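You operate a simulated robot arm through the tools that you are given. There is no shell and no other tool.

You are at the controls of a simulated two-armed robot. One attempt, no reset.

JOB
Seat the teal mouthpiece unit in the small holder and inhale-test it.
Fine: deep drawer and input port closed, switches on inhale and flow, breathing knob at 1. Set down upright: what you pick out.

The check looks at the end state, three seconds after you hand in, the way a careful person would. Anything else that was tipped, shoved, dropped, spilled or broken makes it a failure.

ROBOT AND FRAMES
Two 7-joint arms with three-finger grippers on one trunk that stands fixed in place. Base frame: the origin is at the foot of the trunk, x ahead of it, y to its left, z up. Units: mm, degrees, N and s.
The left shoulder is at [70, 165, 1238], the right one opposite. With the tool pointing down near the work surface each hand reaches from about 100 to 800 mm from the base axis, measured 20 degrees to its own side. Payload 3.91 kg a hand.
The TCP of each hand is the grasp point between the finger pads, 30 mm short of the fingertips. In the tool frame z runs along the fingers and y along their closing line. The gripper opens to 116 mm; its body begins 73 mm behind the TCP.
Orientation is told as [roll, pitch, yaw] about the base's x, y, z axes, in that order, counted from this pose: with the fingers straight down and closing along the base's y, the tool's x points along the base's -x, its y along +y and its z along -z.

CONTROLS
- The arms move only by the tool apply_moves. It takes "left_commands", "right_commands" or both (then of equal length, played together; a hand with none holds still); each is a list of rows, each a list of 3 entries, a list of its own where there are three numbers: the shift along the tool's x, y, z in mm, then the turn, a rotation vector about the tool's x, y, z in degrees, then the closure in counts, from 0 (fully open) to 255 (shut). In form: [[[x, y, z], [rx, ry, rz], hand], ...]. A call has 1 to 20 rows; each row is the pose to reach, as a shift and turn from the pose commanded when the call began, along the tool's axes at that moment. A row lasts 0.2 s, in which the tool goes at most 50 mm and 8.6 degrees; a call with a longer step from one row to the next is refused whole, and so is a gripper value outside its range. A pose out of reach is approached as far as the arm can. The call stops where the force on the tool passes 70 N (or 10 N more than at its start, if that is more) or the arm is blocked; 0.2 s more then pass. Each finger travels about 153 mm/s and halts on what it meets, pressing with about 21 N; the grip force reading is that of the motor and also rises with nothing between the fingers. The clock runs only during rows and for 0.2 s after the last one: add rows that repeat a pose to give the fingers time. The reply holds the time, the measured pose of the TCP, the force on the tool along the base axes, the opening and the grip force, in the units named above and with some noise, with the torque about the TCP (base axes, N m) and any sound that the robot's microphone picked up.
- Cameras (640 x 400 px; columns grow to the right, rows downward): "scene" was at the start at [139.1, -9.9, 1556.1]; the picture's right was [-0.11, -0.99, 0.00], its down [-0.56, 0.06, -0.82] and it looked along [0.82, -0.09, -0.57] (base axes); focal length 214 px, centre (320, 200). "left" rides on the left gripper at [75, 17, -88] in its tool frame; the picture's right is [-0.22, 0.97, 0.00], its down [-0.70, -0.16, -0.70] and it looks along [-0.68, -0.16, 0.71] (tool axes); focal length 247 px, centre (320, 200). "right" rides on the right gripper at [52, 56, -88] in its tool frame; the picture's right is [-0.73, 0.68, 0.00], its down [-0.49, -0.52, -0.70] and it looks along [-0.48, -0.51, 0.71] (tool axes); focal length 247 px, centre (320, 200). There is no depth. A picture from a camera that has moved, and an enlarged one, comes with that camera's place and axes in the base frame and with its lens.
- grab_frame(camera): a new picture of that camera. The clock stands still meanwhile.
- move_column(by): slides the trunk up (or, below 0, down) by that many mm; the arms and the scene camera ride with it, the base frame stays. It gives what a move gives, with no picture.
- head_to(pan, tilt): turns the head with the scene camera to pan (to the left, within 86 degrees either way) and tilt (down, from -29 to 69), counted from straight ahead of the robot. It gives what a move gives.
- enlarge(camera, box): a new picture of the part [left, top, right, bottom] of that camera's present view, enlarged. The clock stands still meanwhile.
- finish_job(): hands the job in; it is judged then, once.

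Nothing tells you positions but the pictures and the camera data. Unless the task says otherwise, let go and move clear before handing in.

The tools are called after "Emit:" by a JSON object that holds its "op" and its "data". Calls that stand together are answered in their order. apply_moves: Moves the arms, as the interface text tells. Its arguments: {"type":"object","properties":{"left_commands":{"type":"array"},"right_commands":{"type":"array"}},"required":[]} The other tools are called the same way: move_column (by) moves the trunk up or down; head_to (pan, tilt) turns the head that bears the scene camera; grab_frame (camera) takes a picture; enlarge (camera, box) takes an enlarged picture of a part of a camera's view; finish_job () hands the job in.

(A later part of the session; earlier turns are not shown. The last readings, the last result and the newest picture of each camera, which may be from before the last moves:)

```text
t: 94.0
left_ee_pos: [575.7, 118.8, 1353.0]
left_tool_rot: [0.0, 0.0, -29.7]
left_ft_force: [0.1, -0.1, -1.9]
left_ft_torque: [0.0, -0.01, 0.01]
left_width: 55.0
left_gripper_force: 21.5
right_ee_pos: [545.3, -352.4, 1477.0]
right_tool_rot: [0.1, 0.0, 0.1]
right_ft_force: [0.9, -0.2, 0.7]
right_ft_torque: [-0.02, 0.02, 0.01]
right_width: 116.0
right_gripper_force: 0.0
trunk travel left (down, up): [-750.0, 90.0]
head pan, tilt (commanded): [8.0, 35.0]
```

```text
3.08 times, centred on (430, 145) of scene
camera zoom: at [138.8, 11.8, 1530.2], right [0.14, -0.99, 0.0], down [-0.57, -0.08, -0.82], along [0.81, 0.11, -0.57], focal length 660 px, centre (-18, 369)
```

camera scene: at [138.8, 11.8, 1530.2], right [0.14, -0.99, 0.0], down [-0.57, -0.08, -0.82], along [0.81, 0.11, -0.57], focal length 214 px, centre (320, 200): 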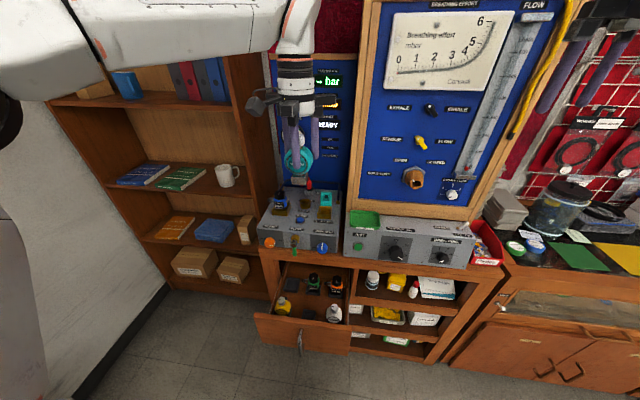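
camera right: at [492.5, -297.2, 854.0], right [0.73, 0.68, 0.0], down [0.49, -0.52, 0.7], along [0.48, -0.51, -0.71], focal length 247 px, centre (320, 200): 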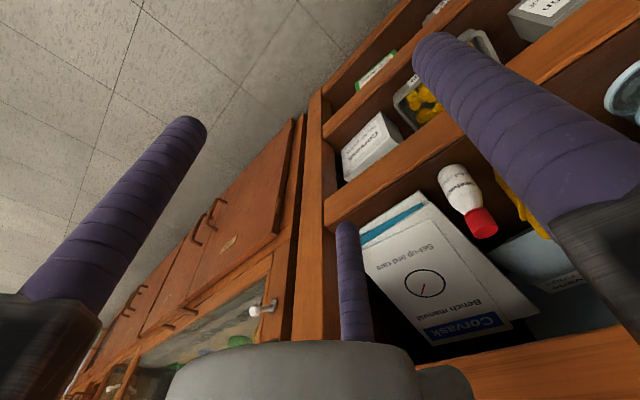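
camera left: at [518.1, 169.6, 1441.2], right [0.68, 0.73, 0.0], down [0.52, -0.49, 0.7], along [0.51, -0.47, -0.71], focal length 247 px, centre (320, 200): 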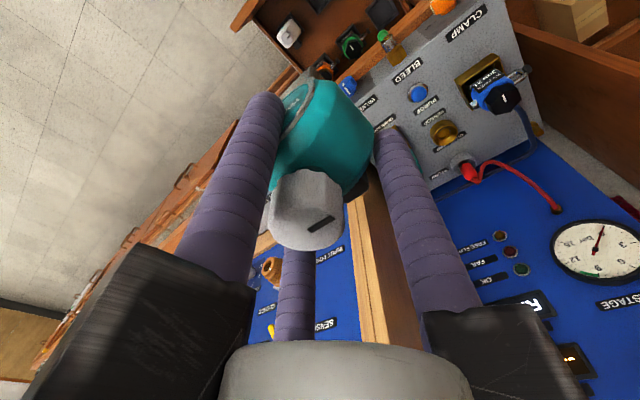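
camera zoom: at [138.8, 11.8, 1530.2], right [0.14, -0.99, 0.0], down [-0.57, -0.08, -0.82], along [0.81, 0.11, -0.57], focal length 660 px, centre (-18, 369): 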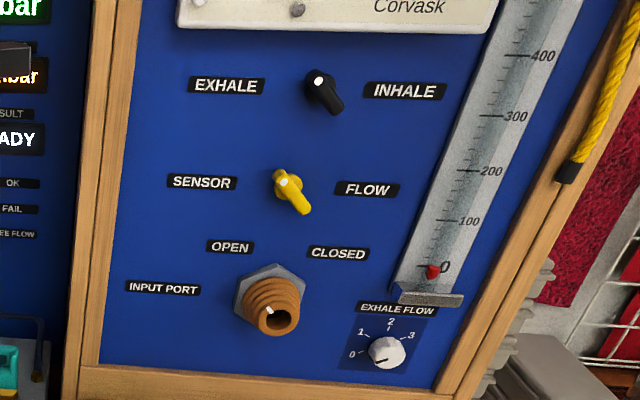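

The unit hangs upright: disc about 30 mm radius with a 38 mm metal foot below. The holder itself is at the edge of my reach in this grip, so I'll first set the unit down upright on the free front area of the control box, near (752, 112), and regrasp it there. Moving above that spot now.

Emit:
{"op": "apply_moves", "data": {"left_commands": [[[-23.3, 12.2, 34.7], [0, 0, 0], 255], [[-46.7, 24.5, 69.4], [0, 0, 0], 255], [[-70, 36.7, 104], [0, 0, 0], 255], [[-93.3, 49, 138.9], [0, 0, 0], 255], [[-116.6, 61.2, 173.6], [0, 0, 0], 255], [[-140, 73.5, 208.3], [0, 0, 0], 255], [[-163.3, 85.7, 240], [0, 0, 0], 255], [[-163.3, 85.7, 240], [0, 0, 0], 255]]}}

Emit:
{"op": "grab_frame", "data": {"camera": "left"}}

Emit:
{"op": "enlarge", "data": {"camera": "scene", "box": [240, 100, 380, 260]}}

```text
t: 95.8
left_ee_pos: [759.9, 112.7, 1113.8]
left_tool_rot: [0.2, 0.0, -30.0]
left_ft_force: [-0.3, 0.5, -2.0]
left_ft_torque: [0.0, -0.06, -0.03]
left_width: 54.9
left_gripper_force: 21.5
right_ee_pos: [544.5, -353.2, 1477.4]
right_tool_rot: [0.0, -0.1, 0.0]
right_ft_force: [-0.4, -0.5, 0.0]
right_ft_torque: [0.0, -0.03, 0.01]
right_width: 116.0
right_gripper_force: 0.0
trunk travel left (down, up): [-750.0, 90.0]
head pan, tilt (commanded): [8.0, 35.0]
```

```text
taken
camera left: at [702.3, 163.0, 1201.2], right [0.68, 0.73, 0.0], down [0.52, -0.49, 0.7], along [0.51, -0.47, -0.71], focal length 247 px, centre (320, 200)
```

left: 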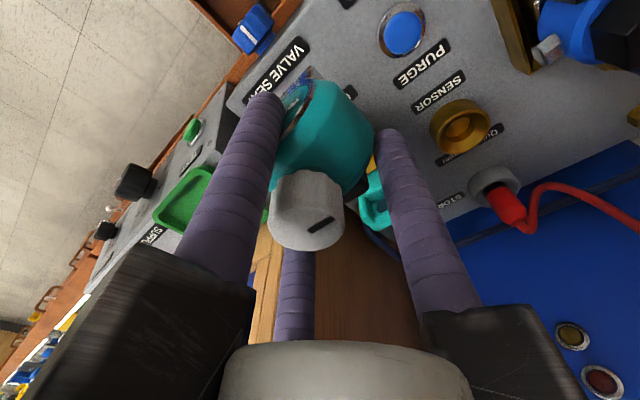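

```text
2.50 times, centred on (310, 180) of scene
camera zoom: at [137.9, 11.9, 1530.3], right [0.14, -0.99, 0.0], down [-0.57, -0.08, -0.82], along [0.81, 0.11, -0.57], focal length 536 px, centre (345, 250)
```

zoom: 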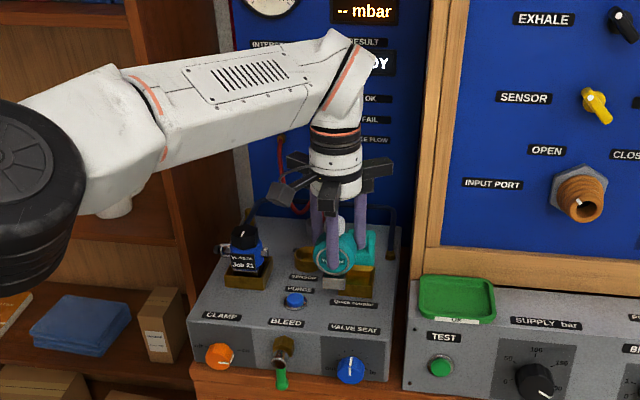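

The arm still has visible bend left in it, so before setting down I'll test whether it can reach above the holder directly in this upright grip.

Emit:
{"op": "apply_moves", "data": {"left_commands": [[[0, 0, -15], [0, 0, 0], 255], [[-10, 5.5, -30], [0, 0, 0], 255], [[-25, 10, -36], [0, 0, 0], 255], [[-40, 17, -36], [0, 0, 0], 255], [[-55, 23, -36], [0, 0, 0], 255]]}}

Emit:
{"op": "grab_frame", "data": {"camera": "left"}}

```text
t: 97.0
left_ee_pos: [801.9, 105.8, 1149.4]
left_tool_rot: [-0.1, -0.1, -29.9]
left_ft_force: [-0.5, 0.4, -1.7]
left_ft_torque: [-0.03, 0.02, -0.03]
left_width: 55.1
left_gripper_force: 21.4
left hand out of reach, approached as far as the arm can: row 5
right_ee_pos: [545.1, -351.5, 1476.5]
right_tool_rot: [-0.1, -0.1, 0.2]
right_ft_force: [0.1, -0.5, 0.0]
right_ft_torque: [0.0, -0.01, -0.01]
right_width: 116.0
right_gripper_force: 0.0
trunk travel left (down, up): [-750.0, 90.0]
head pan, tilt (commanded): [8.0, 35.0]
```

```text
taken
camera left: at [745.1, 158.2, 1237.1], right [0.68, 0.73, 0.0], down [0.52, -0.48, 0.7], along [0.51, -0.48, -0.71], focal length 247 px, centre (320, 200)
```

left: 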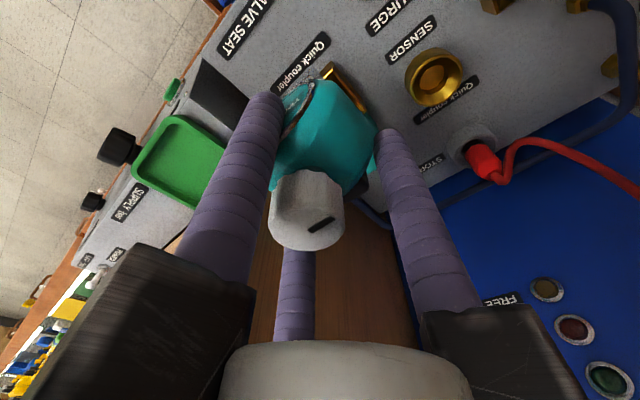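

The vertical reach ends about 30 mm short, but a 4° lean is enough to bring the foot over the cup, and that small tilt is harmless on release. I'll zoom to measure exactly where the unit sits in the grip.

Emit:
{"op": "enlarge", "data": {"camera": "left", "box": [240, 60, 400, 260]}}

Emit:
{"op": "head_to", "data": {"pan": 8, "tilt": 40}}

Emit:
{"op": "enlarge", "data": {"camera": "scene", "box": [270, 90, 370, 190]}}

```text
2.00 times, centred on (320, 160) of left
camera zoom: at [745.1, 158.2, 1237.1], right [0.68, 0.73, 0.0], down [0.52, -0.48, 0.7], along [0.51, -0.48, -0.71], focal length 494 px, centre (320, 280)
```

zoom: 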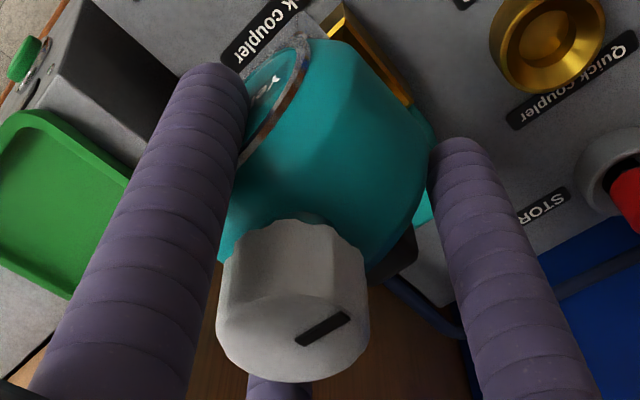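

```text
t: 97.7
left_ee_pos: [801.8, 106.0, 1148.2]
left_tool_rot: [0.1, 0.0, -29.8]
left_ft_force: [0.1, -0.1, -2.4]
left_ft_torque: [0.0, 0.0, 0.0]
left_width: 55.0
left_gripper_force: 20.7
right_ee_pos: [544.2, -353.0, 1476.1]
right_tool_rot: [-0.1, -0.1, 0.1]
right_ft_force: [-0.5, -0.2, -1.1]
right_ft_torque: [-0.01, 0.01, 0.0]
right_width: 116.2
right_gripper_force: 0.1
trunk travel left (down, up): [-750.0, 90.0]
head pan, tilt (commanded): [8.0, 40.0]
```

```text
4.00 times, centred on (320, 140) of scene
camera zoom: at [135.5, 11.8, 1522.7], right [0.14, -0.99, 0.0], down [-0.64, -0.09, -0.77], along [0.76, 0.11, -0.64], focal length 858 px, centre (320, 440)
```

zoom: 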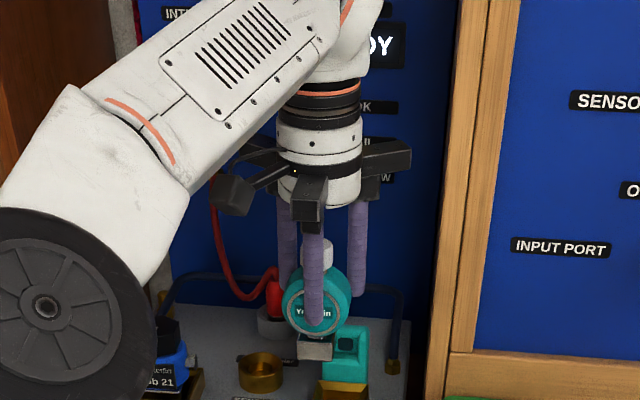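

The unit's axis sits 8 mm in front of the grip centre, and the cup centre is at about (831, 87.3) with its rim at z 991. I'll raise the trunk 80 mm to level the wrist with the shoulder, then bring the foot over the cup with a 4° lean.

Emit:
{"op": "move_column", "data": {"by": 80}}

Emit:
{"op": "apply_moves", "data": {"left_commands": [[[-10, -4, 40], [-1, -1.7, 0], 255], [[-19.4, -7.3, 78], [-2, -3.47, 0], 255], [[-28, -4, 96], [-2, -3.47, 0], 255], [[-37.1, -0.2, 113], [-2, -3.47, 0], 255], [[-37.1, -0.2, 113], [-2, -3.47, 0], 255]]}}

Emit:
{"op": "grab_frame", "data": {"camera": "left"}}

Emit:
{"op": "enlarge", "data": {"camera": "scene", "box": [270, 110, 370, 210]}}

```text
t: 98.9
left_ee_pos: [803.4, 105.5, 1228.9]
left_tool_rot: [0.0, 0.0, -29.7]
left_ft_force: [0.3, 0.3, -2.0]
left_ft_torque: [0.05, 0.0, -0.02]
left_width: 55.2
left_gripper_force: 21.6
right_ee_pos: [545.8, -352.3, 1557.0]
right_tool_rot: [0.0, 0.0, 0.1]
right_ft_force: [-0.5, 0.5, -0.3]
right_ft_torque: [0.0, -0.01, -0.01]
right_width: 116.2
right_gripper_force: 0.2
trunk travel left (down, up): [-830.0, 10.0]
head pan, tilt (commanded): [8.0, 40.0]
```

```text
t: 100.1
left_ee_pos: [832.1, 87.3, 1116.7]
left_tool_rot: [2.1, -3.7, -29.9]
left_ft_force: [0.2, 0.2, -2.5]
left_ft_torque: [-0.02, 0.0, 0.01]
left_width: 55.5
left_gripper_force: 21.4
left hand out of reach, approached as far as the arm can: row 4
right_ee_pos: [545.4, -352.0, 1556.2]
right_tool_rot: [0.0, 0.0, 0.1]
right_ft_force: [0.5, -0.4, -0.5]
right_ft_torque: [-0.02, -0.01, -0.01]
right_width: 115.8
right_gripper_force: 0.0
trunk travel left (down, up): [-830.0, 10.0]
head pan, tilt (commanded): [8.0, 40.0]
```

```text
taken
camera left: at [768.8, 138.1, 1200.7], right [0.68, 0.73, 0.05], down [0.47, -0.49, 0.74], along [0.56, -0.47, -0.68], focal length 247 px, centre (320, 200)
```

left: 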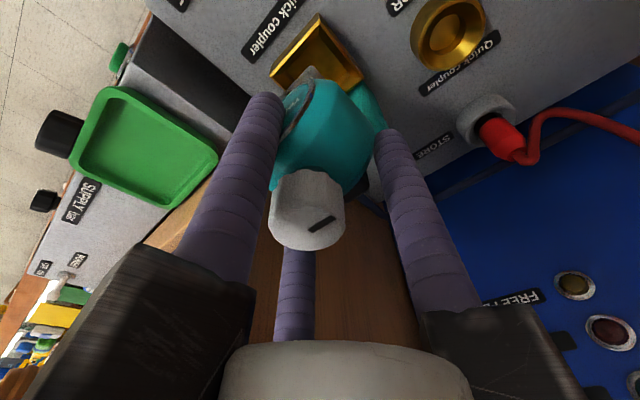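

```text
4.00 times, centred on (320, 160) of scene
camera zoom: at [135.8, 11.7, 1602.6], right [0.14, -0.99, 0.0], down [-0.64, -0.09, -0.77], along [0.76, 0.11, -0.64], focal length 858 px, centre (320, 360)
```

zoom: 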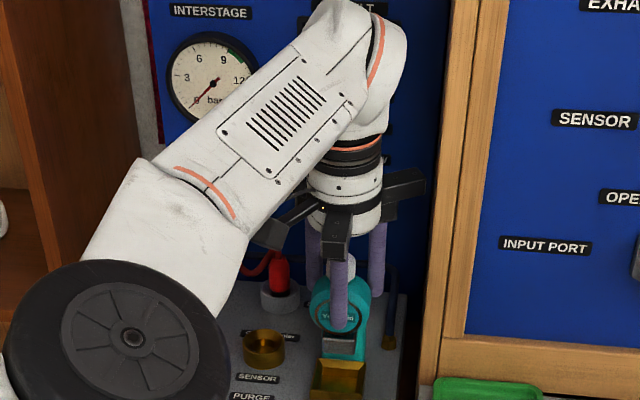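

The foot is nearly over the cup. I'll zoom from both cameras to check alignment before lowering.

Emit:
{"op": "enlarge", "data": {"camera": "left", "box": [250, 0, 410, 130]}}

Emit:
{"op": "enlarge", "data": {"camera": "scene", "box": [300, 165, 350, 215]}}

```text
3.08 times, centred on (330, 65) of left
camera zoom: at [768.8, 138.1, 1200.7], right [0.68, 0.73, 0.05], down [0.47, -0.49, 0.74], along [0.56, -0.47, -0.68], focal length 760 px, centre (289, 615)
```

zoom: 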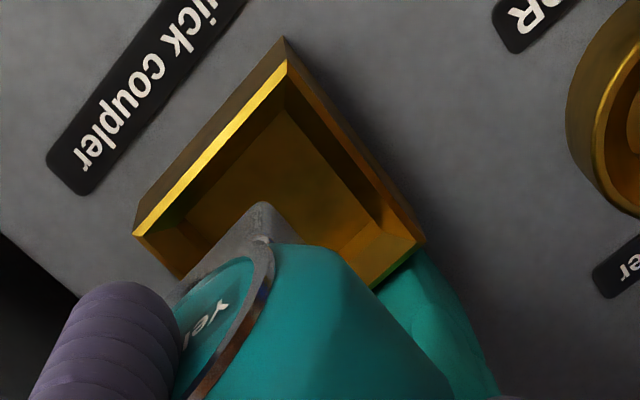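

```text
8.00 times, centred on (325, 190) of scene
camera zoom: at [135.8, 11.7, 1602.6], right [0.14, -0.99, 0.0], down [-0.64, -0.09, -0.77], along [0.76, 0.11, -0.64], focal length 1716 px, centre (280, 280)
```

zoom: 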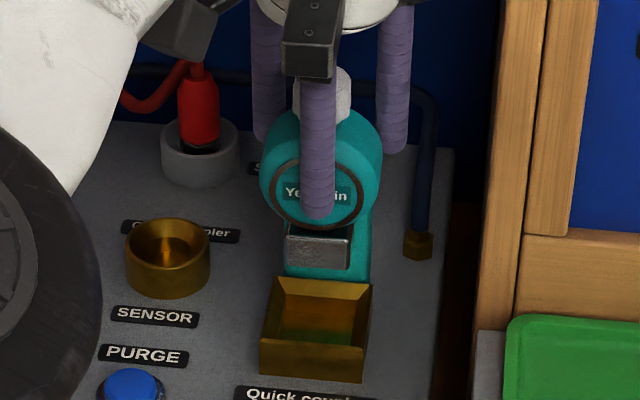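

The foot is about 33 mm wide and sits within 2–3 mm of the cup's centre, well inside the chamfered opening. I'll nudge 3 mm forward and 1.7 mm left while lowering to just inside the rim height.

Emit:
{"op": "apply_moves", "data": {"left_commands": [[[0.2, 0.3, 10], [0, 0, 0], 255], [[0.3, 0.8, 20], [0, 0, 0], 255], [[0.5, 1.3, 29], [0, 0, 0], 255], [[0.57, 1.64, 36], [0, 0, 0], 255], [[0.57, 1.64, 36], [0, 0, 0], 255]]}}

Emit:
{"op": "enlarge", "data": {"camera": "left", "box": [250, 0, 410, 130]}}

Emit:
{"op": "enlarge", "data": {"camera": "scene", "box": [300, 165, 350, 215]}}

```text
t: 101.3
left_ee_pos: [834.7, 86.7, 1080.7]
left_tool_rot: [1.9, -3.5, -29.9]
left_ft_force: [-0.3, 0.2, -2.7]
left_ft_torque: [0.0, -0.01, -0.01]
left_width: 54.9
left_gripper_force: 21.0
left hand out of reach, approached as far as the arm can: row 1, 2, 3, 4, 5
right_ee_pos: [546.0, -352.3, 1556.7]
right_tool_rot: [0.1, 0.0, 0.0]
right_ft_force: [-0.2, -0.4, 0.1]
right_ft_torque: [-0.01, 0.0, -0.01]
right_width: 115.9
right_gripper_force: 0.0
trunk travel left (down, up): [-830.0, 10.0]
head pan, tilt (commanded): [8.0, 40.0]
```

```text
3.08 times, centred on (330, 65) of left
camera zoom: at [770.6, 139.1, 1164.5], right [0.68, 0.73, 0.05], down [0.47, -0.49, 0.73], along [0.56, -0.47, -0.68], focal length 760 px, centre (289, 615)
```

zoom: 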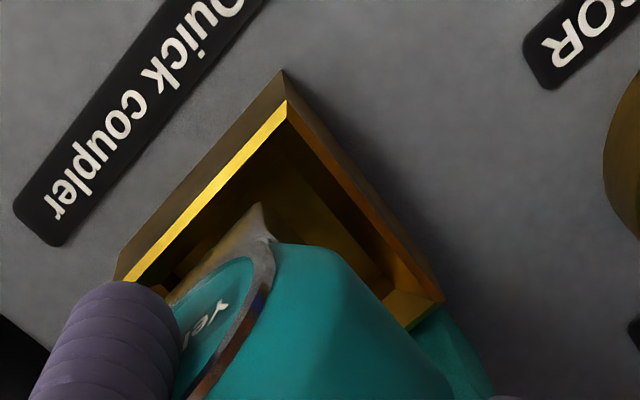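

```text
8.00 times, centred on (325, 190) of scene
camera zoom: at [135.9, 10.8, 1602.6], right [0.14, -0.99, 0.0], down [-0.64, -0.09, -0.77], along [0.76, 0.11, -0.64], focal length 1716 px, centre (280, 280)
```

zoom: 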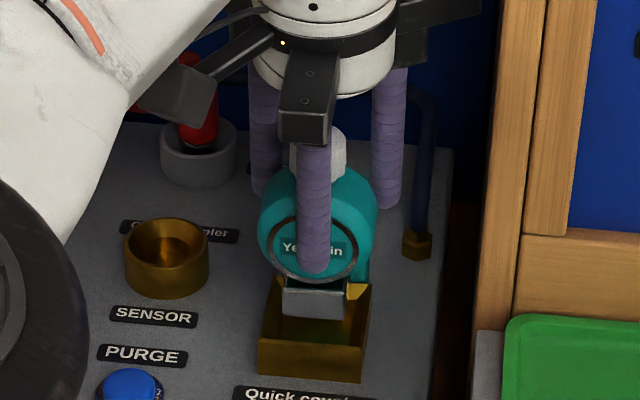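

Both views agree the foot is inside the chamfered opening, within about 3 mm of centre. I'll shift 2.5 mm left and continue lowering in small steps, watching the force.

Emit:
{"op": "apply_moves", "data": {"left_commands": [[[1.2, 1.8, 0], [0, 0, 0], 255], [[1.6, 1.75, 6], [0, 0, 0], 255], [[2, 1.73, 12], [0, 0, 0], 255], [[2, 1.73, 12], [0, 0, 0], 255]]}}

Emit:
{"op": "enlarge", "data": {"camera": "scene", "box": [300, 165, 350, 215]}}

Emit:
{"op": "enlarge", "data": {"camera": "left", "box": [250, 0, 410, 130]}}

```text
t: 102.3
left_ee_pos: [833.5, 91.3, 1067.8]
left_tool_rot: [2.0, -3.6, -29.9]
left_ft_force: [-0.1, -0.6, -1.3]
left_ft_torque: [-0.01, -0.01, 0.0]
left_width: 54.9
left_gripper_force: 20.6
right_ee_pos: [546.4, -352.7, 1557.1]
right_tool_rot: [0.0, 0.0, 0.0]
right_ft_force: [0.2, -0.1, -0.6]
right_ft_torque: [-0.01, 0.02, -0.01]
right_width: 116.1
right_gripper_force: 0.0
trunk travel left (down, up): [-830.0, 10.0]
head pan, tilt (commanded): [8.0, 40.0]
```

```text
8.00 times, centred on (325, 190) of scene
camera zoom: at [135.9, 11.5, 1602.6], right [0.14, -0.99, 0.0], down [-0.64, -0.09, -0.77], along [0.76, 0.11, -0.64], focal length 1716 px, centre (280, 280)
```

zoom: 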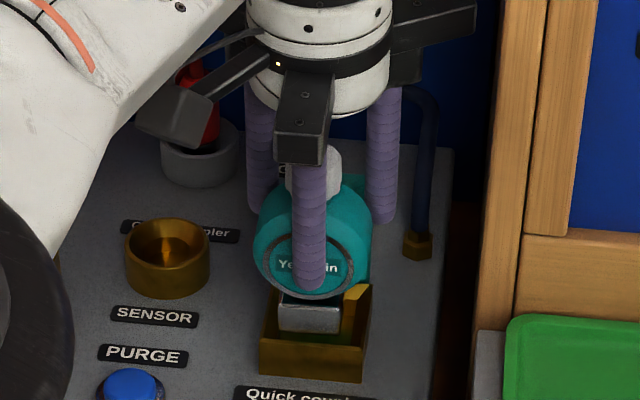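

```text
3.08 times, centred on (330, 65) of left
camera zoom: at [771.1, 141.8, 1152.7], right [0.68, 0.73, 0.05], down [0.47, -0.49, 0.74], along [0.56, -0.48, -0.68], focal length 760 px, centre (289, 615)
```

zoom: 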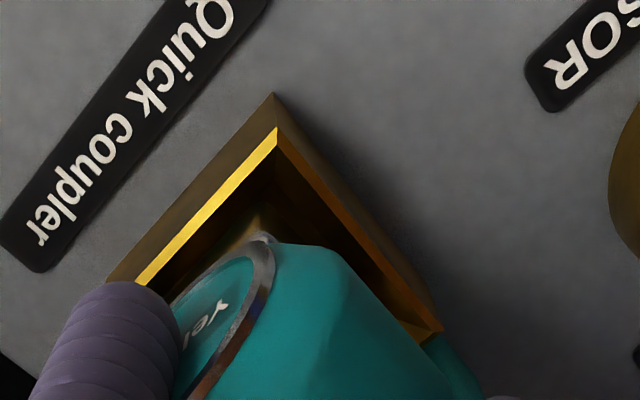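

The foot is entering the rim, now slightly left of centre. I'll ease 1.5 mm right and lower 8 mm.

Emit:
{"op": "apply_moves", "data": {"left_commands": [[[-0.5, -1.3, 0], [0, 0, 0], 255], [[-0.4, -1.5, 4], [0, 0, 0], 255], [[-0.2, -1.6, 8], [0, 0, 0], 255], [[-0.2, -1.6, 8], [0, 0, 0], 255]]}}

Emit:
{"op": "enlarge", "data": {"camera": "scene", "box": [300, 165, 350, 215]}}

```text
t: 103.3
left_ee_pos: [834.8, 89.3, 1062.3]
left_tool_rot: [2.2, -3.6, -30.0]
left_ft_force: [7.4, -0.8, 9.3]
left_ft_torque: [0.17, -0.27, -0.12]
left_width: 54.8
left_gripper_force: 20.9
right_ee_pos: [545.4, -352.8, 1557.7]
right_tool_rot: [-0.1, 0.0, 0.1]
right_ft_force: [0.3, -0.2, 0.2]
right_ft_torque: [-0.02, -0.04, 0.02]
right_width: 116.0
right_gripper_force: 0.1
trunk travel left (down, up): [-830.0, 10.0]
head pan, tilt (commanded): [8.0, 40.0]
```

```text
8.00 times, centred on (325, 190) of scene
camera zoom: at [135.5, 10.9, 1602.8], right [0.14, -0.99, 0.0], down [-0.64, -0.09, -0.77], along [0.76, 0.11, -0.64], focal length 1716 px, centre (280, 280)
```

zoom: 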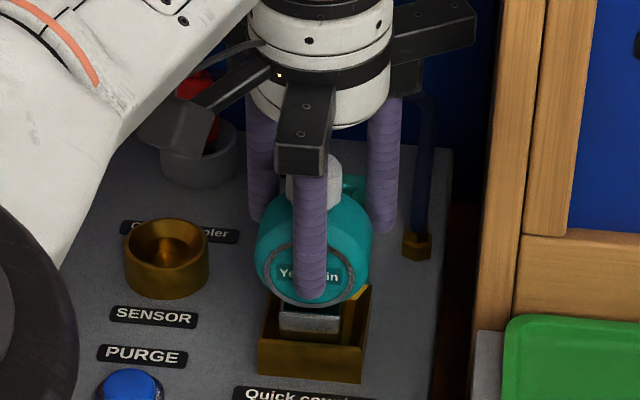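

The foot's front edge is touching the front chamfer (force pushing forward and up). I'll shift about 3.5 mm forward and ease down.

Emit:
{"op": "apply_moves", "data": {"left_commands": [[[-1.5, 0.9, -0.5], [0, 0, 0], 255], [[-3, 1.7, 0], [0, 0, 0], 255], [[-3, 1.7, 2], [0, 0, 0], 255], [[-3, 1.7, 4], [0, 0, 0], 255], [[-3, 1.7, 4], [0, 0, 0], 255]]}}

Emit:
{"op": "enlarge", "data": {"camera": "scene", "box": [300, 165, 350, 215]}}

Emit:
{"op": "enlarge", "data": {"camera": "left", "box": [250, 0, 410, 130]}}

```text
t: 104.5
left_ee_pos: [834.9, 87.8, 1061.9]
left_tool_rot: [2.1, -3.7, -29.9]
left_ft_force: [13.8, 3.3, 21.5]
left_ft_torque: [0.3, -0.6, -0.17]
left_width: 55.5
left_gripper_force: 21.5
left hand out of reach, approached as far as the arm can: row 2, 3, 4, 5
right_ee_pos: [543.0, -352.0, 1558.5]
right_tool_rot: [0.0, 0.0, 0.1]
right_ft_force: [-0.8, -0.4, 0.8]
right_ft_torque: [-0.03, 0.0, 0.01]
right_width: 116.0
right_gripper_force: 0.0
trunk travel left (down, up): [-830.0, 10.0]
head pan, tilt (commanded): [8.0, 40.0]
```

```text
8.00 times, centred on (325, 190) of scene
camera zoom: at [134.5, 11.5, 1602.9], right [0.14, -0.99, 0.0], down [-0.64, -0.09, -0.77], along [0.76, 0.11, -0.64], focal length 1716 px, centre (280, 280)
```

zoom: 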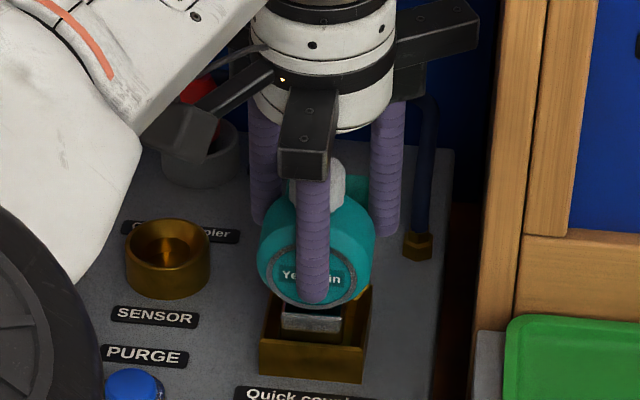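

```text
3.08 times, centred on (330, 65) of left
camera zoom: at [770.2, 139.8, 1145.1], right [0.68, 0.73, 0.05], down [0.47, -0.48, 0.74], along [0.57, -0.47, -0.67], focal length 760 px, centre (289, 615)
```

zoom: 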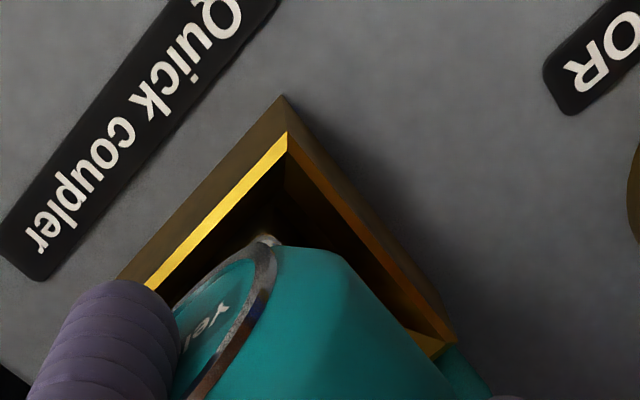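

The contact persists on the front chamfer and the arm is at its forward limit, so the foot sits a few millimetres ahead of the knob's axis. I'll lift slightly and lean 4° more, which swings the foot about 5 mm forward.

Emit:
{"op": "apply_moves", "data": {"left_commands": [[[0, 0, -4], [0, 0, 0], 255], [[0.5, -0.3, -7], [0, 0, 0], 255], [[1, -0.6, -7], [-1, -1.7, 0], 255], [[1, -0.6, -7], [-2, -3.47, 0], 255], [[1, -0.6, -7], [-2, -3.47, 0], 255]]}}

Emit:
{"op": "enlarge", "data": {"camera": "scene", "box": [300, 165, 350, 215]}}

Emit:
{"op": "enlarge", "data": {"camera": "left", "box": [250, 0, 410, 130]}}

```text
t: 105.7
left_ee_pos: [831.4, 86.3, 1064.8]
left_tool_rot: [4.0, -6.9, -30.1]
left_ft_force: [-0.2, -0.4, -1.9]
left_ft_torque: [-0.02, 0.02, -0.01]
left_width: 55.2
left_gripper_force: 20.9
right_ee_pos: [545.9, -353.9, 1556.4]
right_tool_rot: [0.0, -0.1, 0.1]
right_ft_force: [-0.1, -0.4, 0.3]
right_ft_torque: [0.0, 0.03, 0.0]
right_width: 116.0
right_gripper_force: 0.2
trunk travel left (down, up): [-830.0, 10.0]
head pan, tilt (commanded): [8.0, 40.0]
```

```text
8.00 times, centred on (325, 190) of scene
camera zoom: at [136.2, 10.7, 1602.5], right [0.14, -0.99, 0.0], down [-0.64, -0.09, -0.77], along [0.76, 0.11, -0.64], focal length 1716 px, centre (280, 280)
```

zoom: 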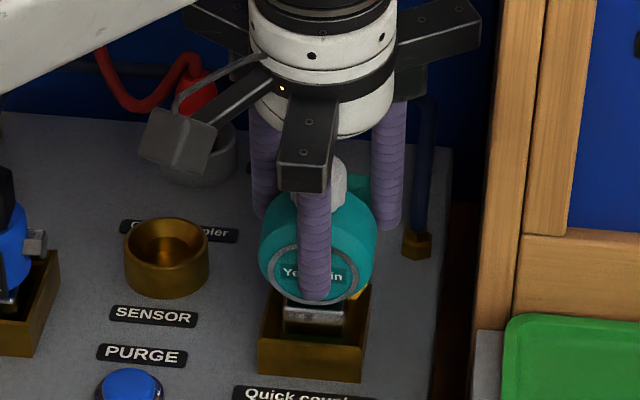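

```text
3.08 times, centred on (330, 65) of left
camera zoom: at [763.1, 138.0, 1144.4], right [0.67, 0.73, 0.09], down [0.42, -0.49, 0.77], along [0.61, -0.47, -0.64], focal length 760 px, centre (289, 615)
```

zoom: 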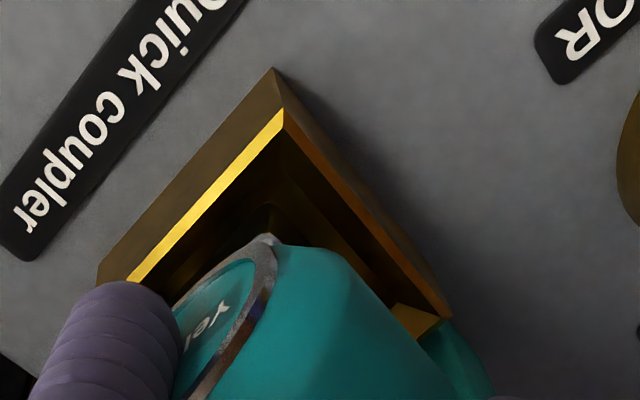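

Free again with 8° of lean and the foot centred side to side. I'll lower in small steps.

Emit:
{"op": "apply_moves", "data": {"left_commands": [[[0.7, 0.5, 2], [0, 0, 0], 255], [[1.0, 0.4, 5], [0, 0, 0], 255], [[1.4, 0.3, 8], [0, 0, 0], 255], [[1.4, 0.3, 8], [0, 0, 0], 255]]}}

Emit:
{"op": "enlarge", "data": {"camera": "scene", "box": [300, 165, 350, 215]}}

```text
t: 106.7
left_ee_pos: [832.9, 89.0, 1056.8]
left_tool_rot: [4.0, -7.0, -30.2]
left_ft_force: [-0.5, -0.6, -1.7]
left_ft_torque: [0.0, -0.02, 0.01]
left_width: 55.0
left_gripper_force: 20.8
right_ee_pos: [545.0, -352.6, 1557.2]
right_tool_rot: [0.0, 0.0, 0.1]
right_ft_force: [-0.4, 0.1, -0.4]
right_ft_torque: [0.01, -0.01, 0.02]
right_width: 116.1
right_gripper_force: 0.0
trunk travel left (down, up): [-830.0, 10.0]
head pan, tilt (commanded): [8.0, 40.0]
```

```text
8.00 times, centred on (325, 190) of scene
camera zoom: at [136.0, 11.4, 1602.6], right [0.14, -0.99, 0.0], down [-0.64, -0.09, -0.77], along [0.76, 0.11, -0.64], focal length 1716 px, centre (280, 280)
```

zoom: 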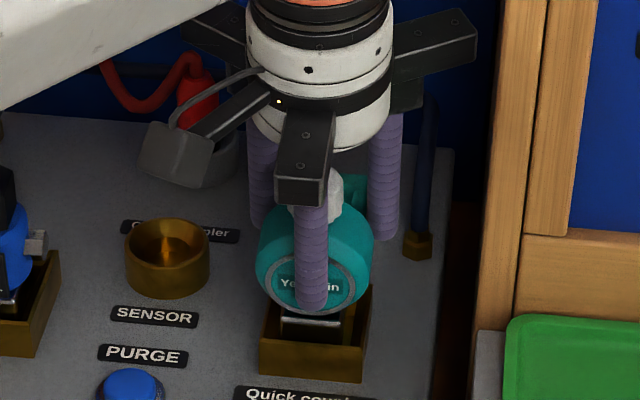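

Deeper now with no contact. I'll nudge 1 mm right and keep lowering.

Emit:
{"op": "apply_moves", "data": {"left_commands": [[[0, -0.8, 2], [0, 0, 0], 255], [[0.2, -1.1, 5], [0, 0, 0], 255], [[0.5, -1.4, 8], [0, 0, 0], 255], [[0.5, -1.4, 8], [0, 0, 0], 255]]}}

Emit:
{"op": "enlarge", "data": {"camera": "scene", "box": [300, 165, 350, 215]}}

```text
t: 107.7
left_ee_pos: [833.0, 87.5, 1050.4]
left_tool_rot: [4.1, -7.1, -30.1]
left_ft_force: [3.4, -0.1, -0.5]
left_ft_torque: [0.01, -0.21, -0.09]
left_width: 55.1
left_gripper_force: 20.7
right_ee_pos: [545.5, -352.8, 1557.3]
right_tool_rot: [0.0, 0.0, 0.1]
right_ft_force: [-0.3, -0.3, 0.5]
right_ft_torque: [0.01, -0.01, -0.01]
right_width: 116.0
right_gripper_force: 0.1
trunk travel left (down, up): [-830.0, 10.0]
head pan, tilt (commanded): [8.0, 40.0]
```

```text
8.00 times, centred on (325, 190) of scene
camera zoom: at [136.3, 11.3, 1602.6], right [0.14, -0.99, 0.0], down [-0.64, -0.09, -0.77], along [0.76, 0.11, -0.64], focal length 1716 px, centre (280, 280)
```

zoom: 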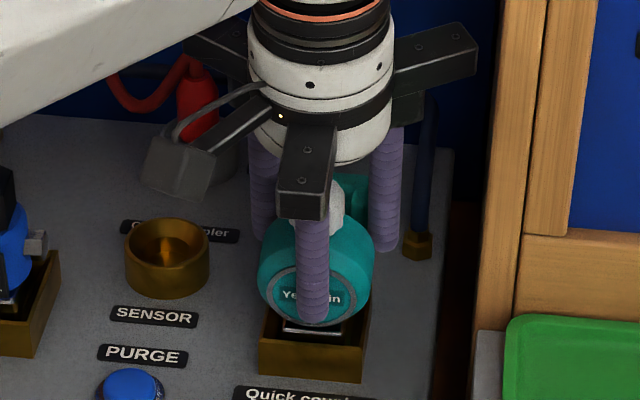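

The foot is now about 17 mm into the cup with only a light touch. I'll take off 2° of lean about the foot and ease down a little more.

Emit:
{"op": "apply_moves", "data": {"left_commands": [[[-0.7, 0.4, 0.5], [0.35, 0.6, 0], 255], [[-1.4, 0.8, 1.5], [0.7, 1.2, 0], 255], [[-2, 1.2, 2.6], [1, 1.74, 0], 255], [[-2, 1.2, 4.5], [1, 1.74, 0], 255], [[-2, 1.2, 4.5], [1, 1.74, 0], 255]]}}

Emit:
{"op": "enlarge", "data": {"camera": "scene", "box": [300, 165, 350, 215]}}

Emit:
{"op": "enlarge", "data": {"camera": "left", "box": [250, 20, 410, 220]}}

```text
t: 108.9
left_ee_pos: [835.5, 88.3, 1047.7]
left_tool_rot: [3.2, -5.5, -30.0]
left_ft_force: [8.5, 1.0, 19.7]
left_ft_torque: [-0.23, -0.14, -0.17]
left_width: 54.9
left_gripper_force: 20.8
right_ee_pos: [543.1, -351.9, 1558.4]
right_tool_rot: [0.0, -0.1, 0.1]
right_ft_force: [0.2, 0.9, 0.0]
right_ft_torque: [-0.01, 0.03, -0.04]
right_width: 116.2
right_gripper_force: 0.1
trunk travel left (down, up): [-830.0, 10.0]
head pan, tilt (commanded): [8.0, 40.0]
```

```text
8.00 times, centred on (325, 190) of scene
camera zoom: at [133.7, 11.0, 1603.0], right [0.14, -0.99, 0.0], down [-0.64, -0.09, -0.77], along [0.76, 0.11, -0.64], focal length 1716 px, centre (280, 280)
```

zoom: 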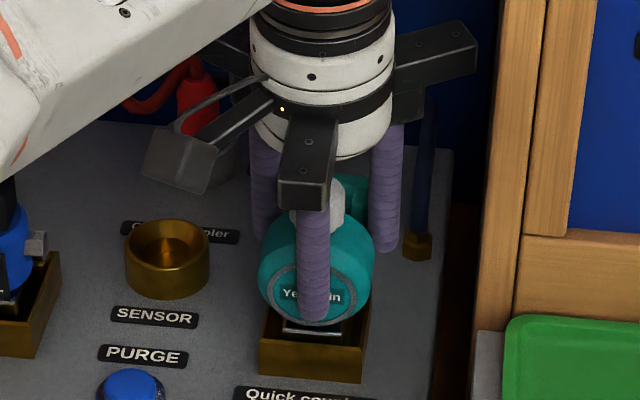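

```text
2.00 times, centred on (330, 120) of left
camera zoom: at [768.0, 139.2, 1130.1], right [0.67, 0.73, 0.08], down [0.44, -0.49, 0.75], along [0.59, -0.47, -0.65], focal length 494 px, centre (300, 360)
```

zoom: 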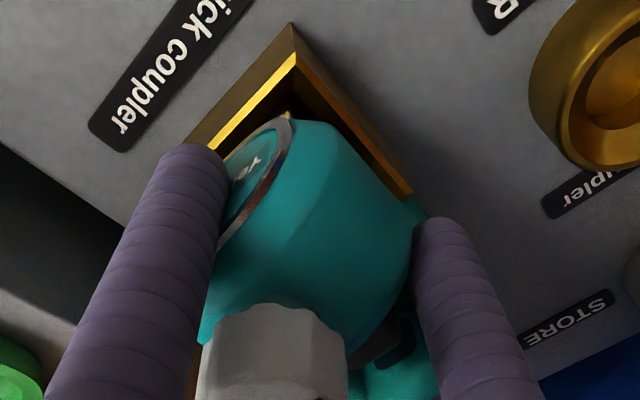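

The foot is at the cup floor (upward force 20 N at the expected depth), and the mouthpiece sits at the teal block's recess. I'll ease the pressure slightly and open the fingers slowly.

Emit:
{"op": "apply_moves", "data": {"left_commands": [[[0, 0, -1.5], [0, 0, 0], 255], [[0, 0, -1.5], [0, 0, 0], 150], [[0, 0, -1.5], [0, 0, 0], 135], [[0, 0, -1.5], [0, 0, 0], 120], [[0, 0, -1.5], [0, 0, 0], 110], [[0, 0, -1.5], [0, 0, 0], 101], [[0, 0, -1.5], [0, 0, 0], 101]]}}

Emit:
{"op": "enlarge", "data": {"camera": "scene", "box": [300, 165, 350, 215]}}

Emit:
{"op": "enlarge", "data": {"camera": "left", "box": [230, 20, 430, 260]}}

```text
t: 110.5
left_ee_pos: [833.3, 88.0, 1047.2]
left_tool_rot: [3.0, -5.3, -30.0]
left_ft_force: [-0.4, 0.0, 0.0]
left_ft_torque: [0.04, -0.01, 0.0]
left_width: 70.4
left_gripper_force: 0.5
right_ee_pos: [544.0, -353.3, 1557.4]
right_tool_rot: [0.2, 0.1, 0.1]
right_ft_force: [0.5, 0.0, 0.5]
right_ft_torque: [0.01, 0.02, -0.02]
right_width: 116.2
right_gripper_force: 0.1
trunk travel left (down, up): [-830.0, 10.0]
head pan, tilt (commanded): [8.0, 40.0]
```

```text
8.00 times, centred on (325, 190) of scene
camera zoom: at [135.2, 11.3, 1602.7], right [0.14, -0.99, 0.0], down [-0.64, -0.09, -0.77], along [0.76, 0.11, -0.64], focal length 1716 px, centre (280, 280)
```

zoom: 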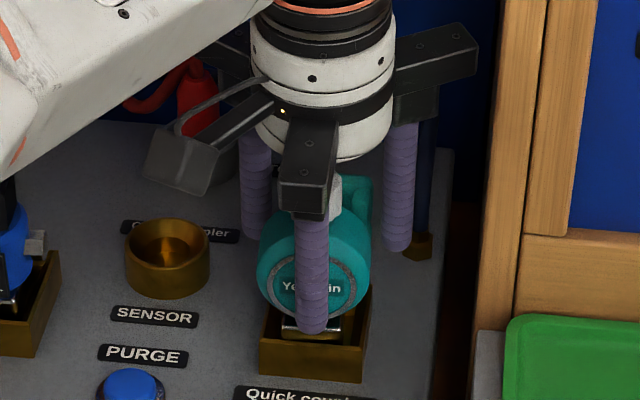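

```text
1.67 times, centred on (330, 140) of left
camera zoom: at [768.1, 139.1, 1128.7], right [0.68, 0.73, 0.07], down [0.45, -0.49, 0.75], along [0.59, -0.47, -0.66], focal length 412 px, centre (303, 300)
```

zoom: 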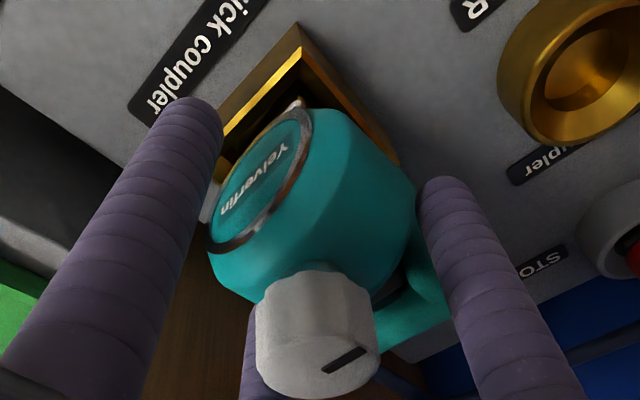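

The unit is released and standing in the holder. I'll raise the hand straight up to clear it and then check how it sits.

Emit:
{"op": "apply_moves", "data": {"left_commands": [[[-1, 0.6, -12], [0, 0, 0], 95], [[-2.7, 1.6, -30], [0, 0, 0], 95], [[-4.5, 2.6, -50], [0, 0, 0], 95], [[-6.3, 3.7, -70], [0, 0, 0], 95], [[-9, 5.2, -99.5], [0, 0, 0], 95]]}}

Emit:
{"op": "enlarge", "data": {"camera": "scene", "box": [290, 155, 350, 215]}}

Emit:
{"op": "enlarge", "data": {"camera": "left", "box": [230, 0, 430, 180]}}

```text
t: 111.7
left_ee_pos: [834.1, 86.7, 1146.7]
left_tool_rot: [3.1, -5.2, -30.0]
left_ft_force: [-0.1, 0.7, 0.9]
left_ft_torque: [-0.07, 0.02, 0.0]
left_width: 72.6
left_gripper_force: 0.0
right_ee_pos: [544.4, -353.5, 1556.9]
right_tool_rot: [0.0, -0.1, 0.1]
right_ft_force: [-0.3, 0.4, -1.2]
right_ft_torque: [0.04, -0.02, -0.01]
right_width: 115.7
right_gripper_force: 0.0
trunk travel left (down, up): [-830.0, 10.0]
head pan, tilt (commanded): [8.0, 40.0]
```

```text
6.67 times, centred on (320, 185) of scene
camera zoom: at [134.5, 10.5, 1602.7], right [0.14, -0.99, 0.0], down [-0.64, -0.09, -0.77], along [0.76, 0.11, -0.64], focal length 1430 px, centre (320, 300)
```

zoom: 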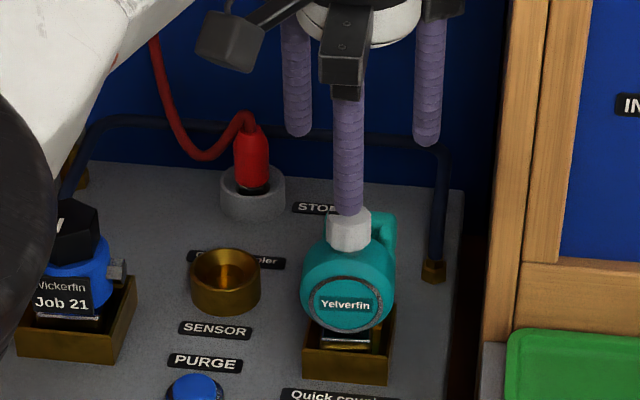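

```text
2.22 times, centred on (330, 90) of left
camera zoom: at [767.8, 138.4, 1229.3], right [0.68, 0.73, 0.07], down [0.45, -0.49, 0.75], along [0.59, -0.47, -0.66], focal length 549 px, centre (298, 444)
```

zoom: 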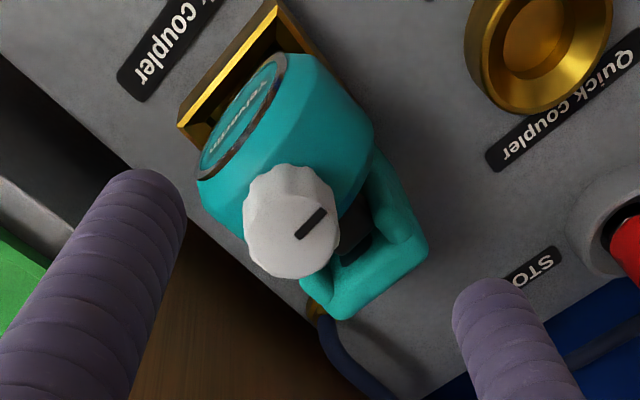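

The mouthpiece now rests in the teal recess and the foot is in the cup. I'll pull the hand back and inspect the seat from clear views.

Emit:
{"op": "apply_moves", "data": {"left_commands": [[[0, 0, -30], [0, 0, 0], 60], [[20, 0, -60], [0.5, 1, 0], 30], [[50, 0, -90], [1, 2, 0], 0], [[90, 10, -115], [1.5, 3, 0], 0], [[130, 20, -135], [2, 4, 0], 0], [[165, 30, -150], [2.5, 4.5, 0], 0]]}}

Emit:
{"op": "enlarge", "data": {"camera": "scene", "box": [300, 160, 348, 208]}}

Emit:
{"op": "grab_frame", "data": {"camera": "left"}}

```text
t: 113.1
left_ee_pos: [689.6, 197.0, 1282.4]
left_tool_rot: [0.5, -0.9, -29.9]
left_ft_force: [0.4, 1.1, -0.4]
left_ft_torque: [0.02, -0.04, 0.03]
left_width: 115.8
left_gripper_force: 0.1
right_ee_pos: [542.4, -350.2, 1558.3]
right_tool_rot: [-0.1, -0.1, 0.1]
right_ft_force: [-0.5, 0.9, -0.7]
right_ft_torque: [-0.02, -0.04, -0.06]
right_width: 116.1
right_gripper_force: 0.0
trunk travel left (down, up): [-830.0, 10.0]
head pan, tilt (commanded): [8.0, 40.0]
```

```text
8.33 times, centred on (324, 184) of scene
camera zoom: at [133.7, 13.3, 1602.8], right [0.14, -0.99, 0.0], down [-0.64, -0.09, -0.77], along [0.76, 0.11, -0.64], focal length 1787 px, centre (287, 333)
```

zoom: 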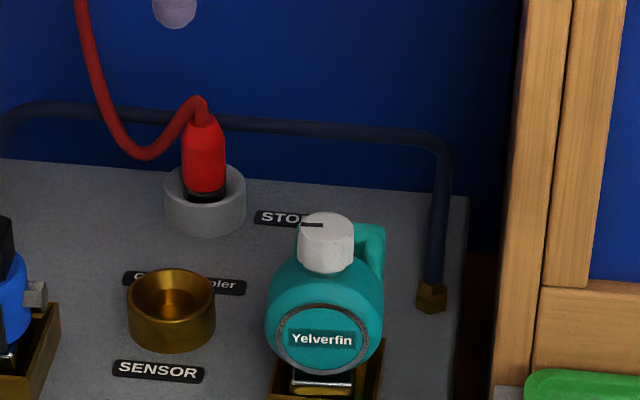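

```text
taken
camera left: at [631.3, 248.0, 1369.6], right [0.68, 0.73, 0.01], down [0.51, -0.49, 0.71], along [0.53, -0.48, -0.71], focal length 247 px, centre (320, 200)
```

left: 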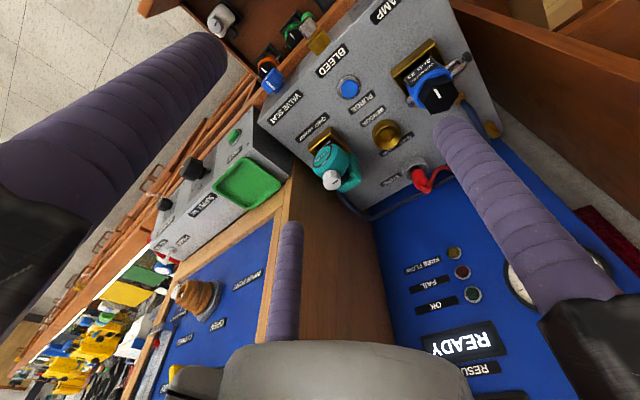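

Emit:
{"op": "enlarge", "data": {"camera": "left", "box": [290, 110, 380, 200]}}

Emit:
{"op": "head_to", "data": {"pan": 5, "tilt": 44}}

Emit:
{"op": "grab_frame", "data": {"camera": "scene"}}

Emit:
{"op": "enlarge", "data": {"camera": "scene", "box": [285, 155, 345, 205]}}

```text
4.44 times, centred on (335, 155) of left
camera zoom: at [631.3, 248.0, 1369.6], right [0.68, 0.73, 0.01], down [0.51, -0.49, 0.71], along [0.53, -0.48, -0.71], focal length 1098 px, centre (253, 400)
```

zoom: 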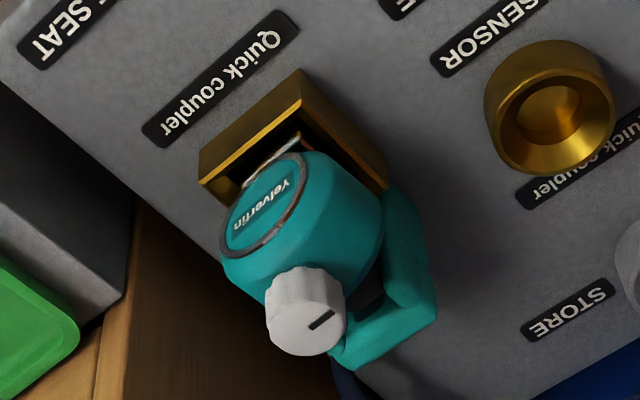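

```text
t: 113.7
left_ee_pos: [691.0, 195.0, 1281.8]
left_tool_rot: [0.5, -0.8, -29.8]
left_ft_force: [0.0, 0.2, -0.2]
left_ft_torque: [0.0, -0.02, -0.06]
left_width: 115.8
left_gripper_force: 0.0
right_ee_pos: [545.3, -351.6, 1557.0]
right_tool_rot: [0.0, 0.0, 0.1]
right_ft_force: [0.6, 0.9, -0.3]
right_ft_torque: [0.0, -0.02, 0.02]
right_width: 116.2
right_gripper_force: 0.0
trunk travel left (down, up): [-830.0, 10.0]
head pan, tilt (commanded): [5.0, 44.0]
```

```text
taken
camera scene: at [132.5, 7.4, 1596.9], right [0.09, -1.0, 0.0], down [-0.69, -0.06, -0.72], along [0.72, 0.06, -0.69], focal length 214 px, centre (320, 200)
```

scene: 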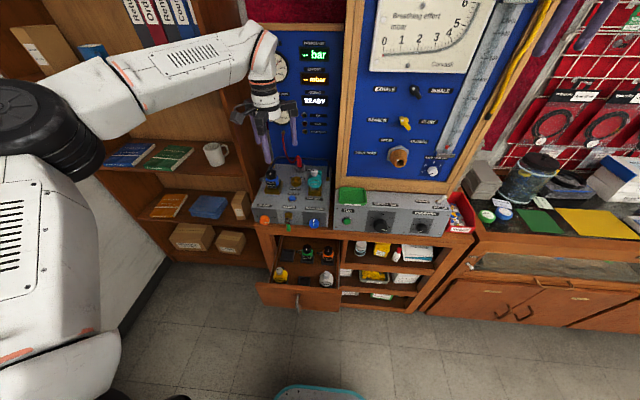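

```text
8.00 times, centred on (315, 180) of scene
camera zoom: at [132.5, 7.4, 1596.9], right [0.09, -1.0, 0.0], down [-0.69, -0.06, -0.72], along [0.72, 0.06, -0.69], focal length 1716 px, centre (360, 360)
```

zoom: 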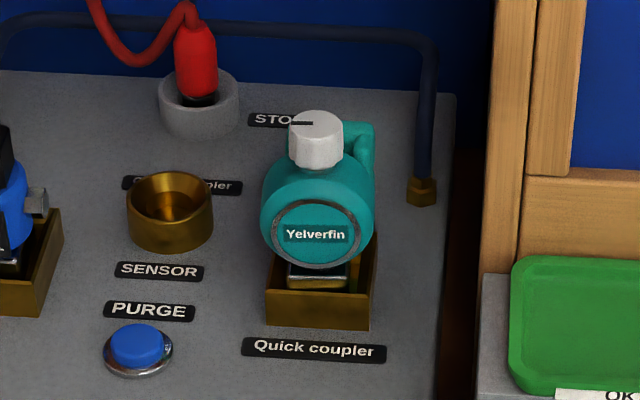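

The unit stands upright in the small holder with its knob at about (831, 91, 1083) and its mouthpiece in the teal block. Next is closing the drawer; I'll bring the left hand back to its high, folded posture first.

Emit:
{"op": "apply_moves", "data": {"left_commands": [[[17, -13, -35.3], [0, 0, -3.3], 0], [[34, -26, -70.6], [0, 0, -6.6], 0], [[51, -39, -106], [0, 0, -9.9], 0], [[68, -52, -141], [0, 0, -13.2], 0], [[85, -65, -176.5], [0, 0, -16.5], 0], [[102, -78, -212], [0, 0, -19.8], 0], [[119, -91, -247], [0, 0, -23.1], 60], [[136, -104, -282.5], [0, 0, -26.5], 150], [[153.3, -116.6, -318], [0, 0, -29.8], 255], [[153.3, -116.6, -318], [0, 0, -29.8], 255]]}}

Emit:
{"op": "move_column", "data": {"by": -400}}

Emit:
{"op": "move_column", "data": {"by": -380}}

Emit:
{"op": "head_to", "data": {"pan": 5, "tilt": 20}}

Emit:
{"op": "grab_frame", "data": {"camera": "scene"}}

Emit:
{"op": "grab_frame", "data": {"camera": "left"}}

```text
t: 115.9
left_ee_pos: [496.2, 170.7, 1597.0]
left_tool_rot: [0.1, -0.8, -0.1]
left_ft_force: [0.6, 0.5, 0.1]
left_ft_torque: [-0.01, 0.04, -0.01]
left_width: 9.4
left_gripper_force: 21.1
right_ee_pos: [546.4, -353.4, 1556.5]
right_tool_rot: [0.1, 0.0, 0.1]
right_ft_force: [0.4, -0.7, 0.0]
right_ft_torque: [-0.04, 0.03, 0.01]
right_width: 116.1
right_gripper_force: 0.1
trunk travel left (down, up): [-830.0, 10.0]
head pan, tilt (commanded): [5.0, 44.0]
```

```text
t: 119.7
left_ee_pos: [496.3, 170.8, 1197.7]
left_tool_rot: [0.2, -0.8, 0.0]
left_ft_force: [-0.3, -0.3, -0.9]
left_ft_torque: [0.0, 0.0, 0.0]
left_width: 9.6
left_gripper_force: 20.9
right_ee_pos: [544.5, -352.4, 1156.6]
right_tool_rot: [0.0, 0.1, 0.2]
right_ft_force: [-0.2, -0.3, -0.1]
right_ft_torque: [0.0, 0.02, 0.01]
right_width: 116.0
right_gripper_force: 0.0
trunk travel left (down, up): [-430.0, 410.0]
head pan, tilt (commanded): [5.0, 44.0]
```

```text
t: 123.1
left_ee_pos: [491.0, 171.4, 835.0]
left_tool_rot: [-0.5, -2.1, 0.2]
left_ft_force: [6.1, -1.1, 28.0]
left_ft_torque: [-0.18, 0.26, 0.05]
left_width: 9.1
left_gripper_force: 20.8
right_ee_pos: [544.8, -353.9, 785.5]
right_tool_rot: [0.0, -0.2, 0.1]
right_ft_force: [0.8, 0.4, 0.2]
right_ft_torque: [0.0, 0.04, 0.03]
right_width: 116.0
right_gripper_force: 0.0
trunk travel left (down, up): [-58.0, 782.0]
head pan, tilt (commanded): [5.0, 44.0]
stopped: the force on the tool passed its limit at 83 N (the readings are from after the stop); the commanded pose is now the measured one
```

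```text
t: 124.0
left_ee_pos: [493.9, 170.6, 831.6]
left_tool_rot: [-0.4, -1.7, 0.0]
left_ft_force: [0.0, 0.3, -0.1]
left_ft_torque: [0.02, 0.02, 0.0]
left_width: 9.3
left_gripper_force: 21.0
right_ee_pos: [545.0, -353.0, 783.9]
right_tool_rot: [-0.1, 0.0, 0.1]
right_ft_force: [0.2, 0.0, 0.3]
right_ft_torque: [-0.04, -0.02, 0.01]
right_width: 115.9
right_gripper_force: 0.0
trunk travel left (down, up): [-58.0, 782.0]
head pan, tilt (commanded): [5.0, 20.0]
```

```text
taken
camera scene: at [143.9, 7.6, 861.9], right [0.09, -1.0, 0.0], down [-0.34, -0.03, -0.94], along [0.94, 0.08, -0.34], focal length 214 px, centre (320, 200)
```

scene: 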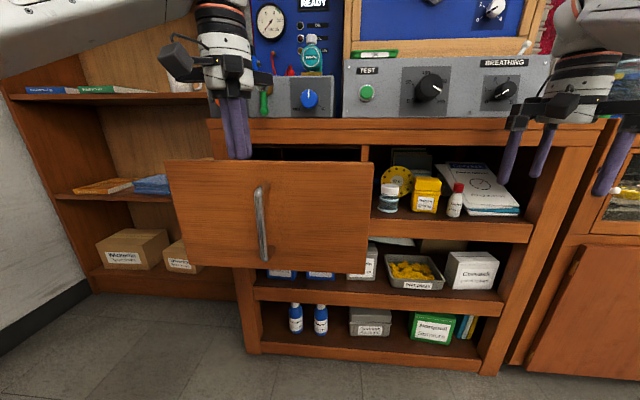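

```text
taken
camera left: at [414.4, 188.6, 917.9], right [0.22, 0.97, 0.0], down [0.67, -0.15, 0.72], along [0.7, -0.16, -0.69], focal length 247 px, centre (320, 200)
```

left: 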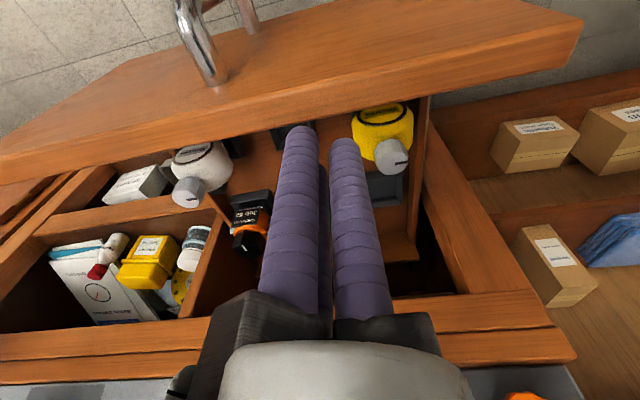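

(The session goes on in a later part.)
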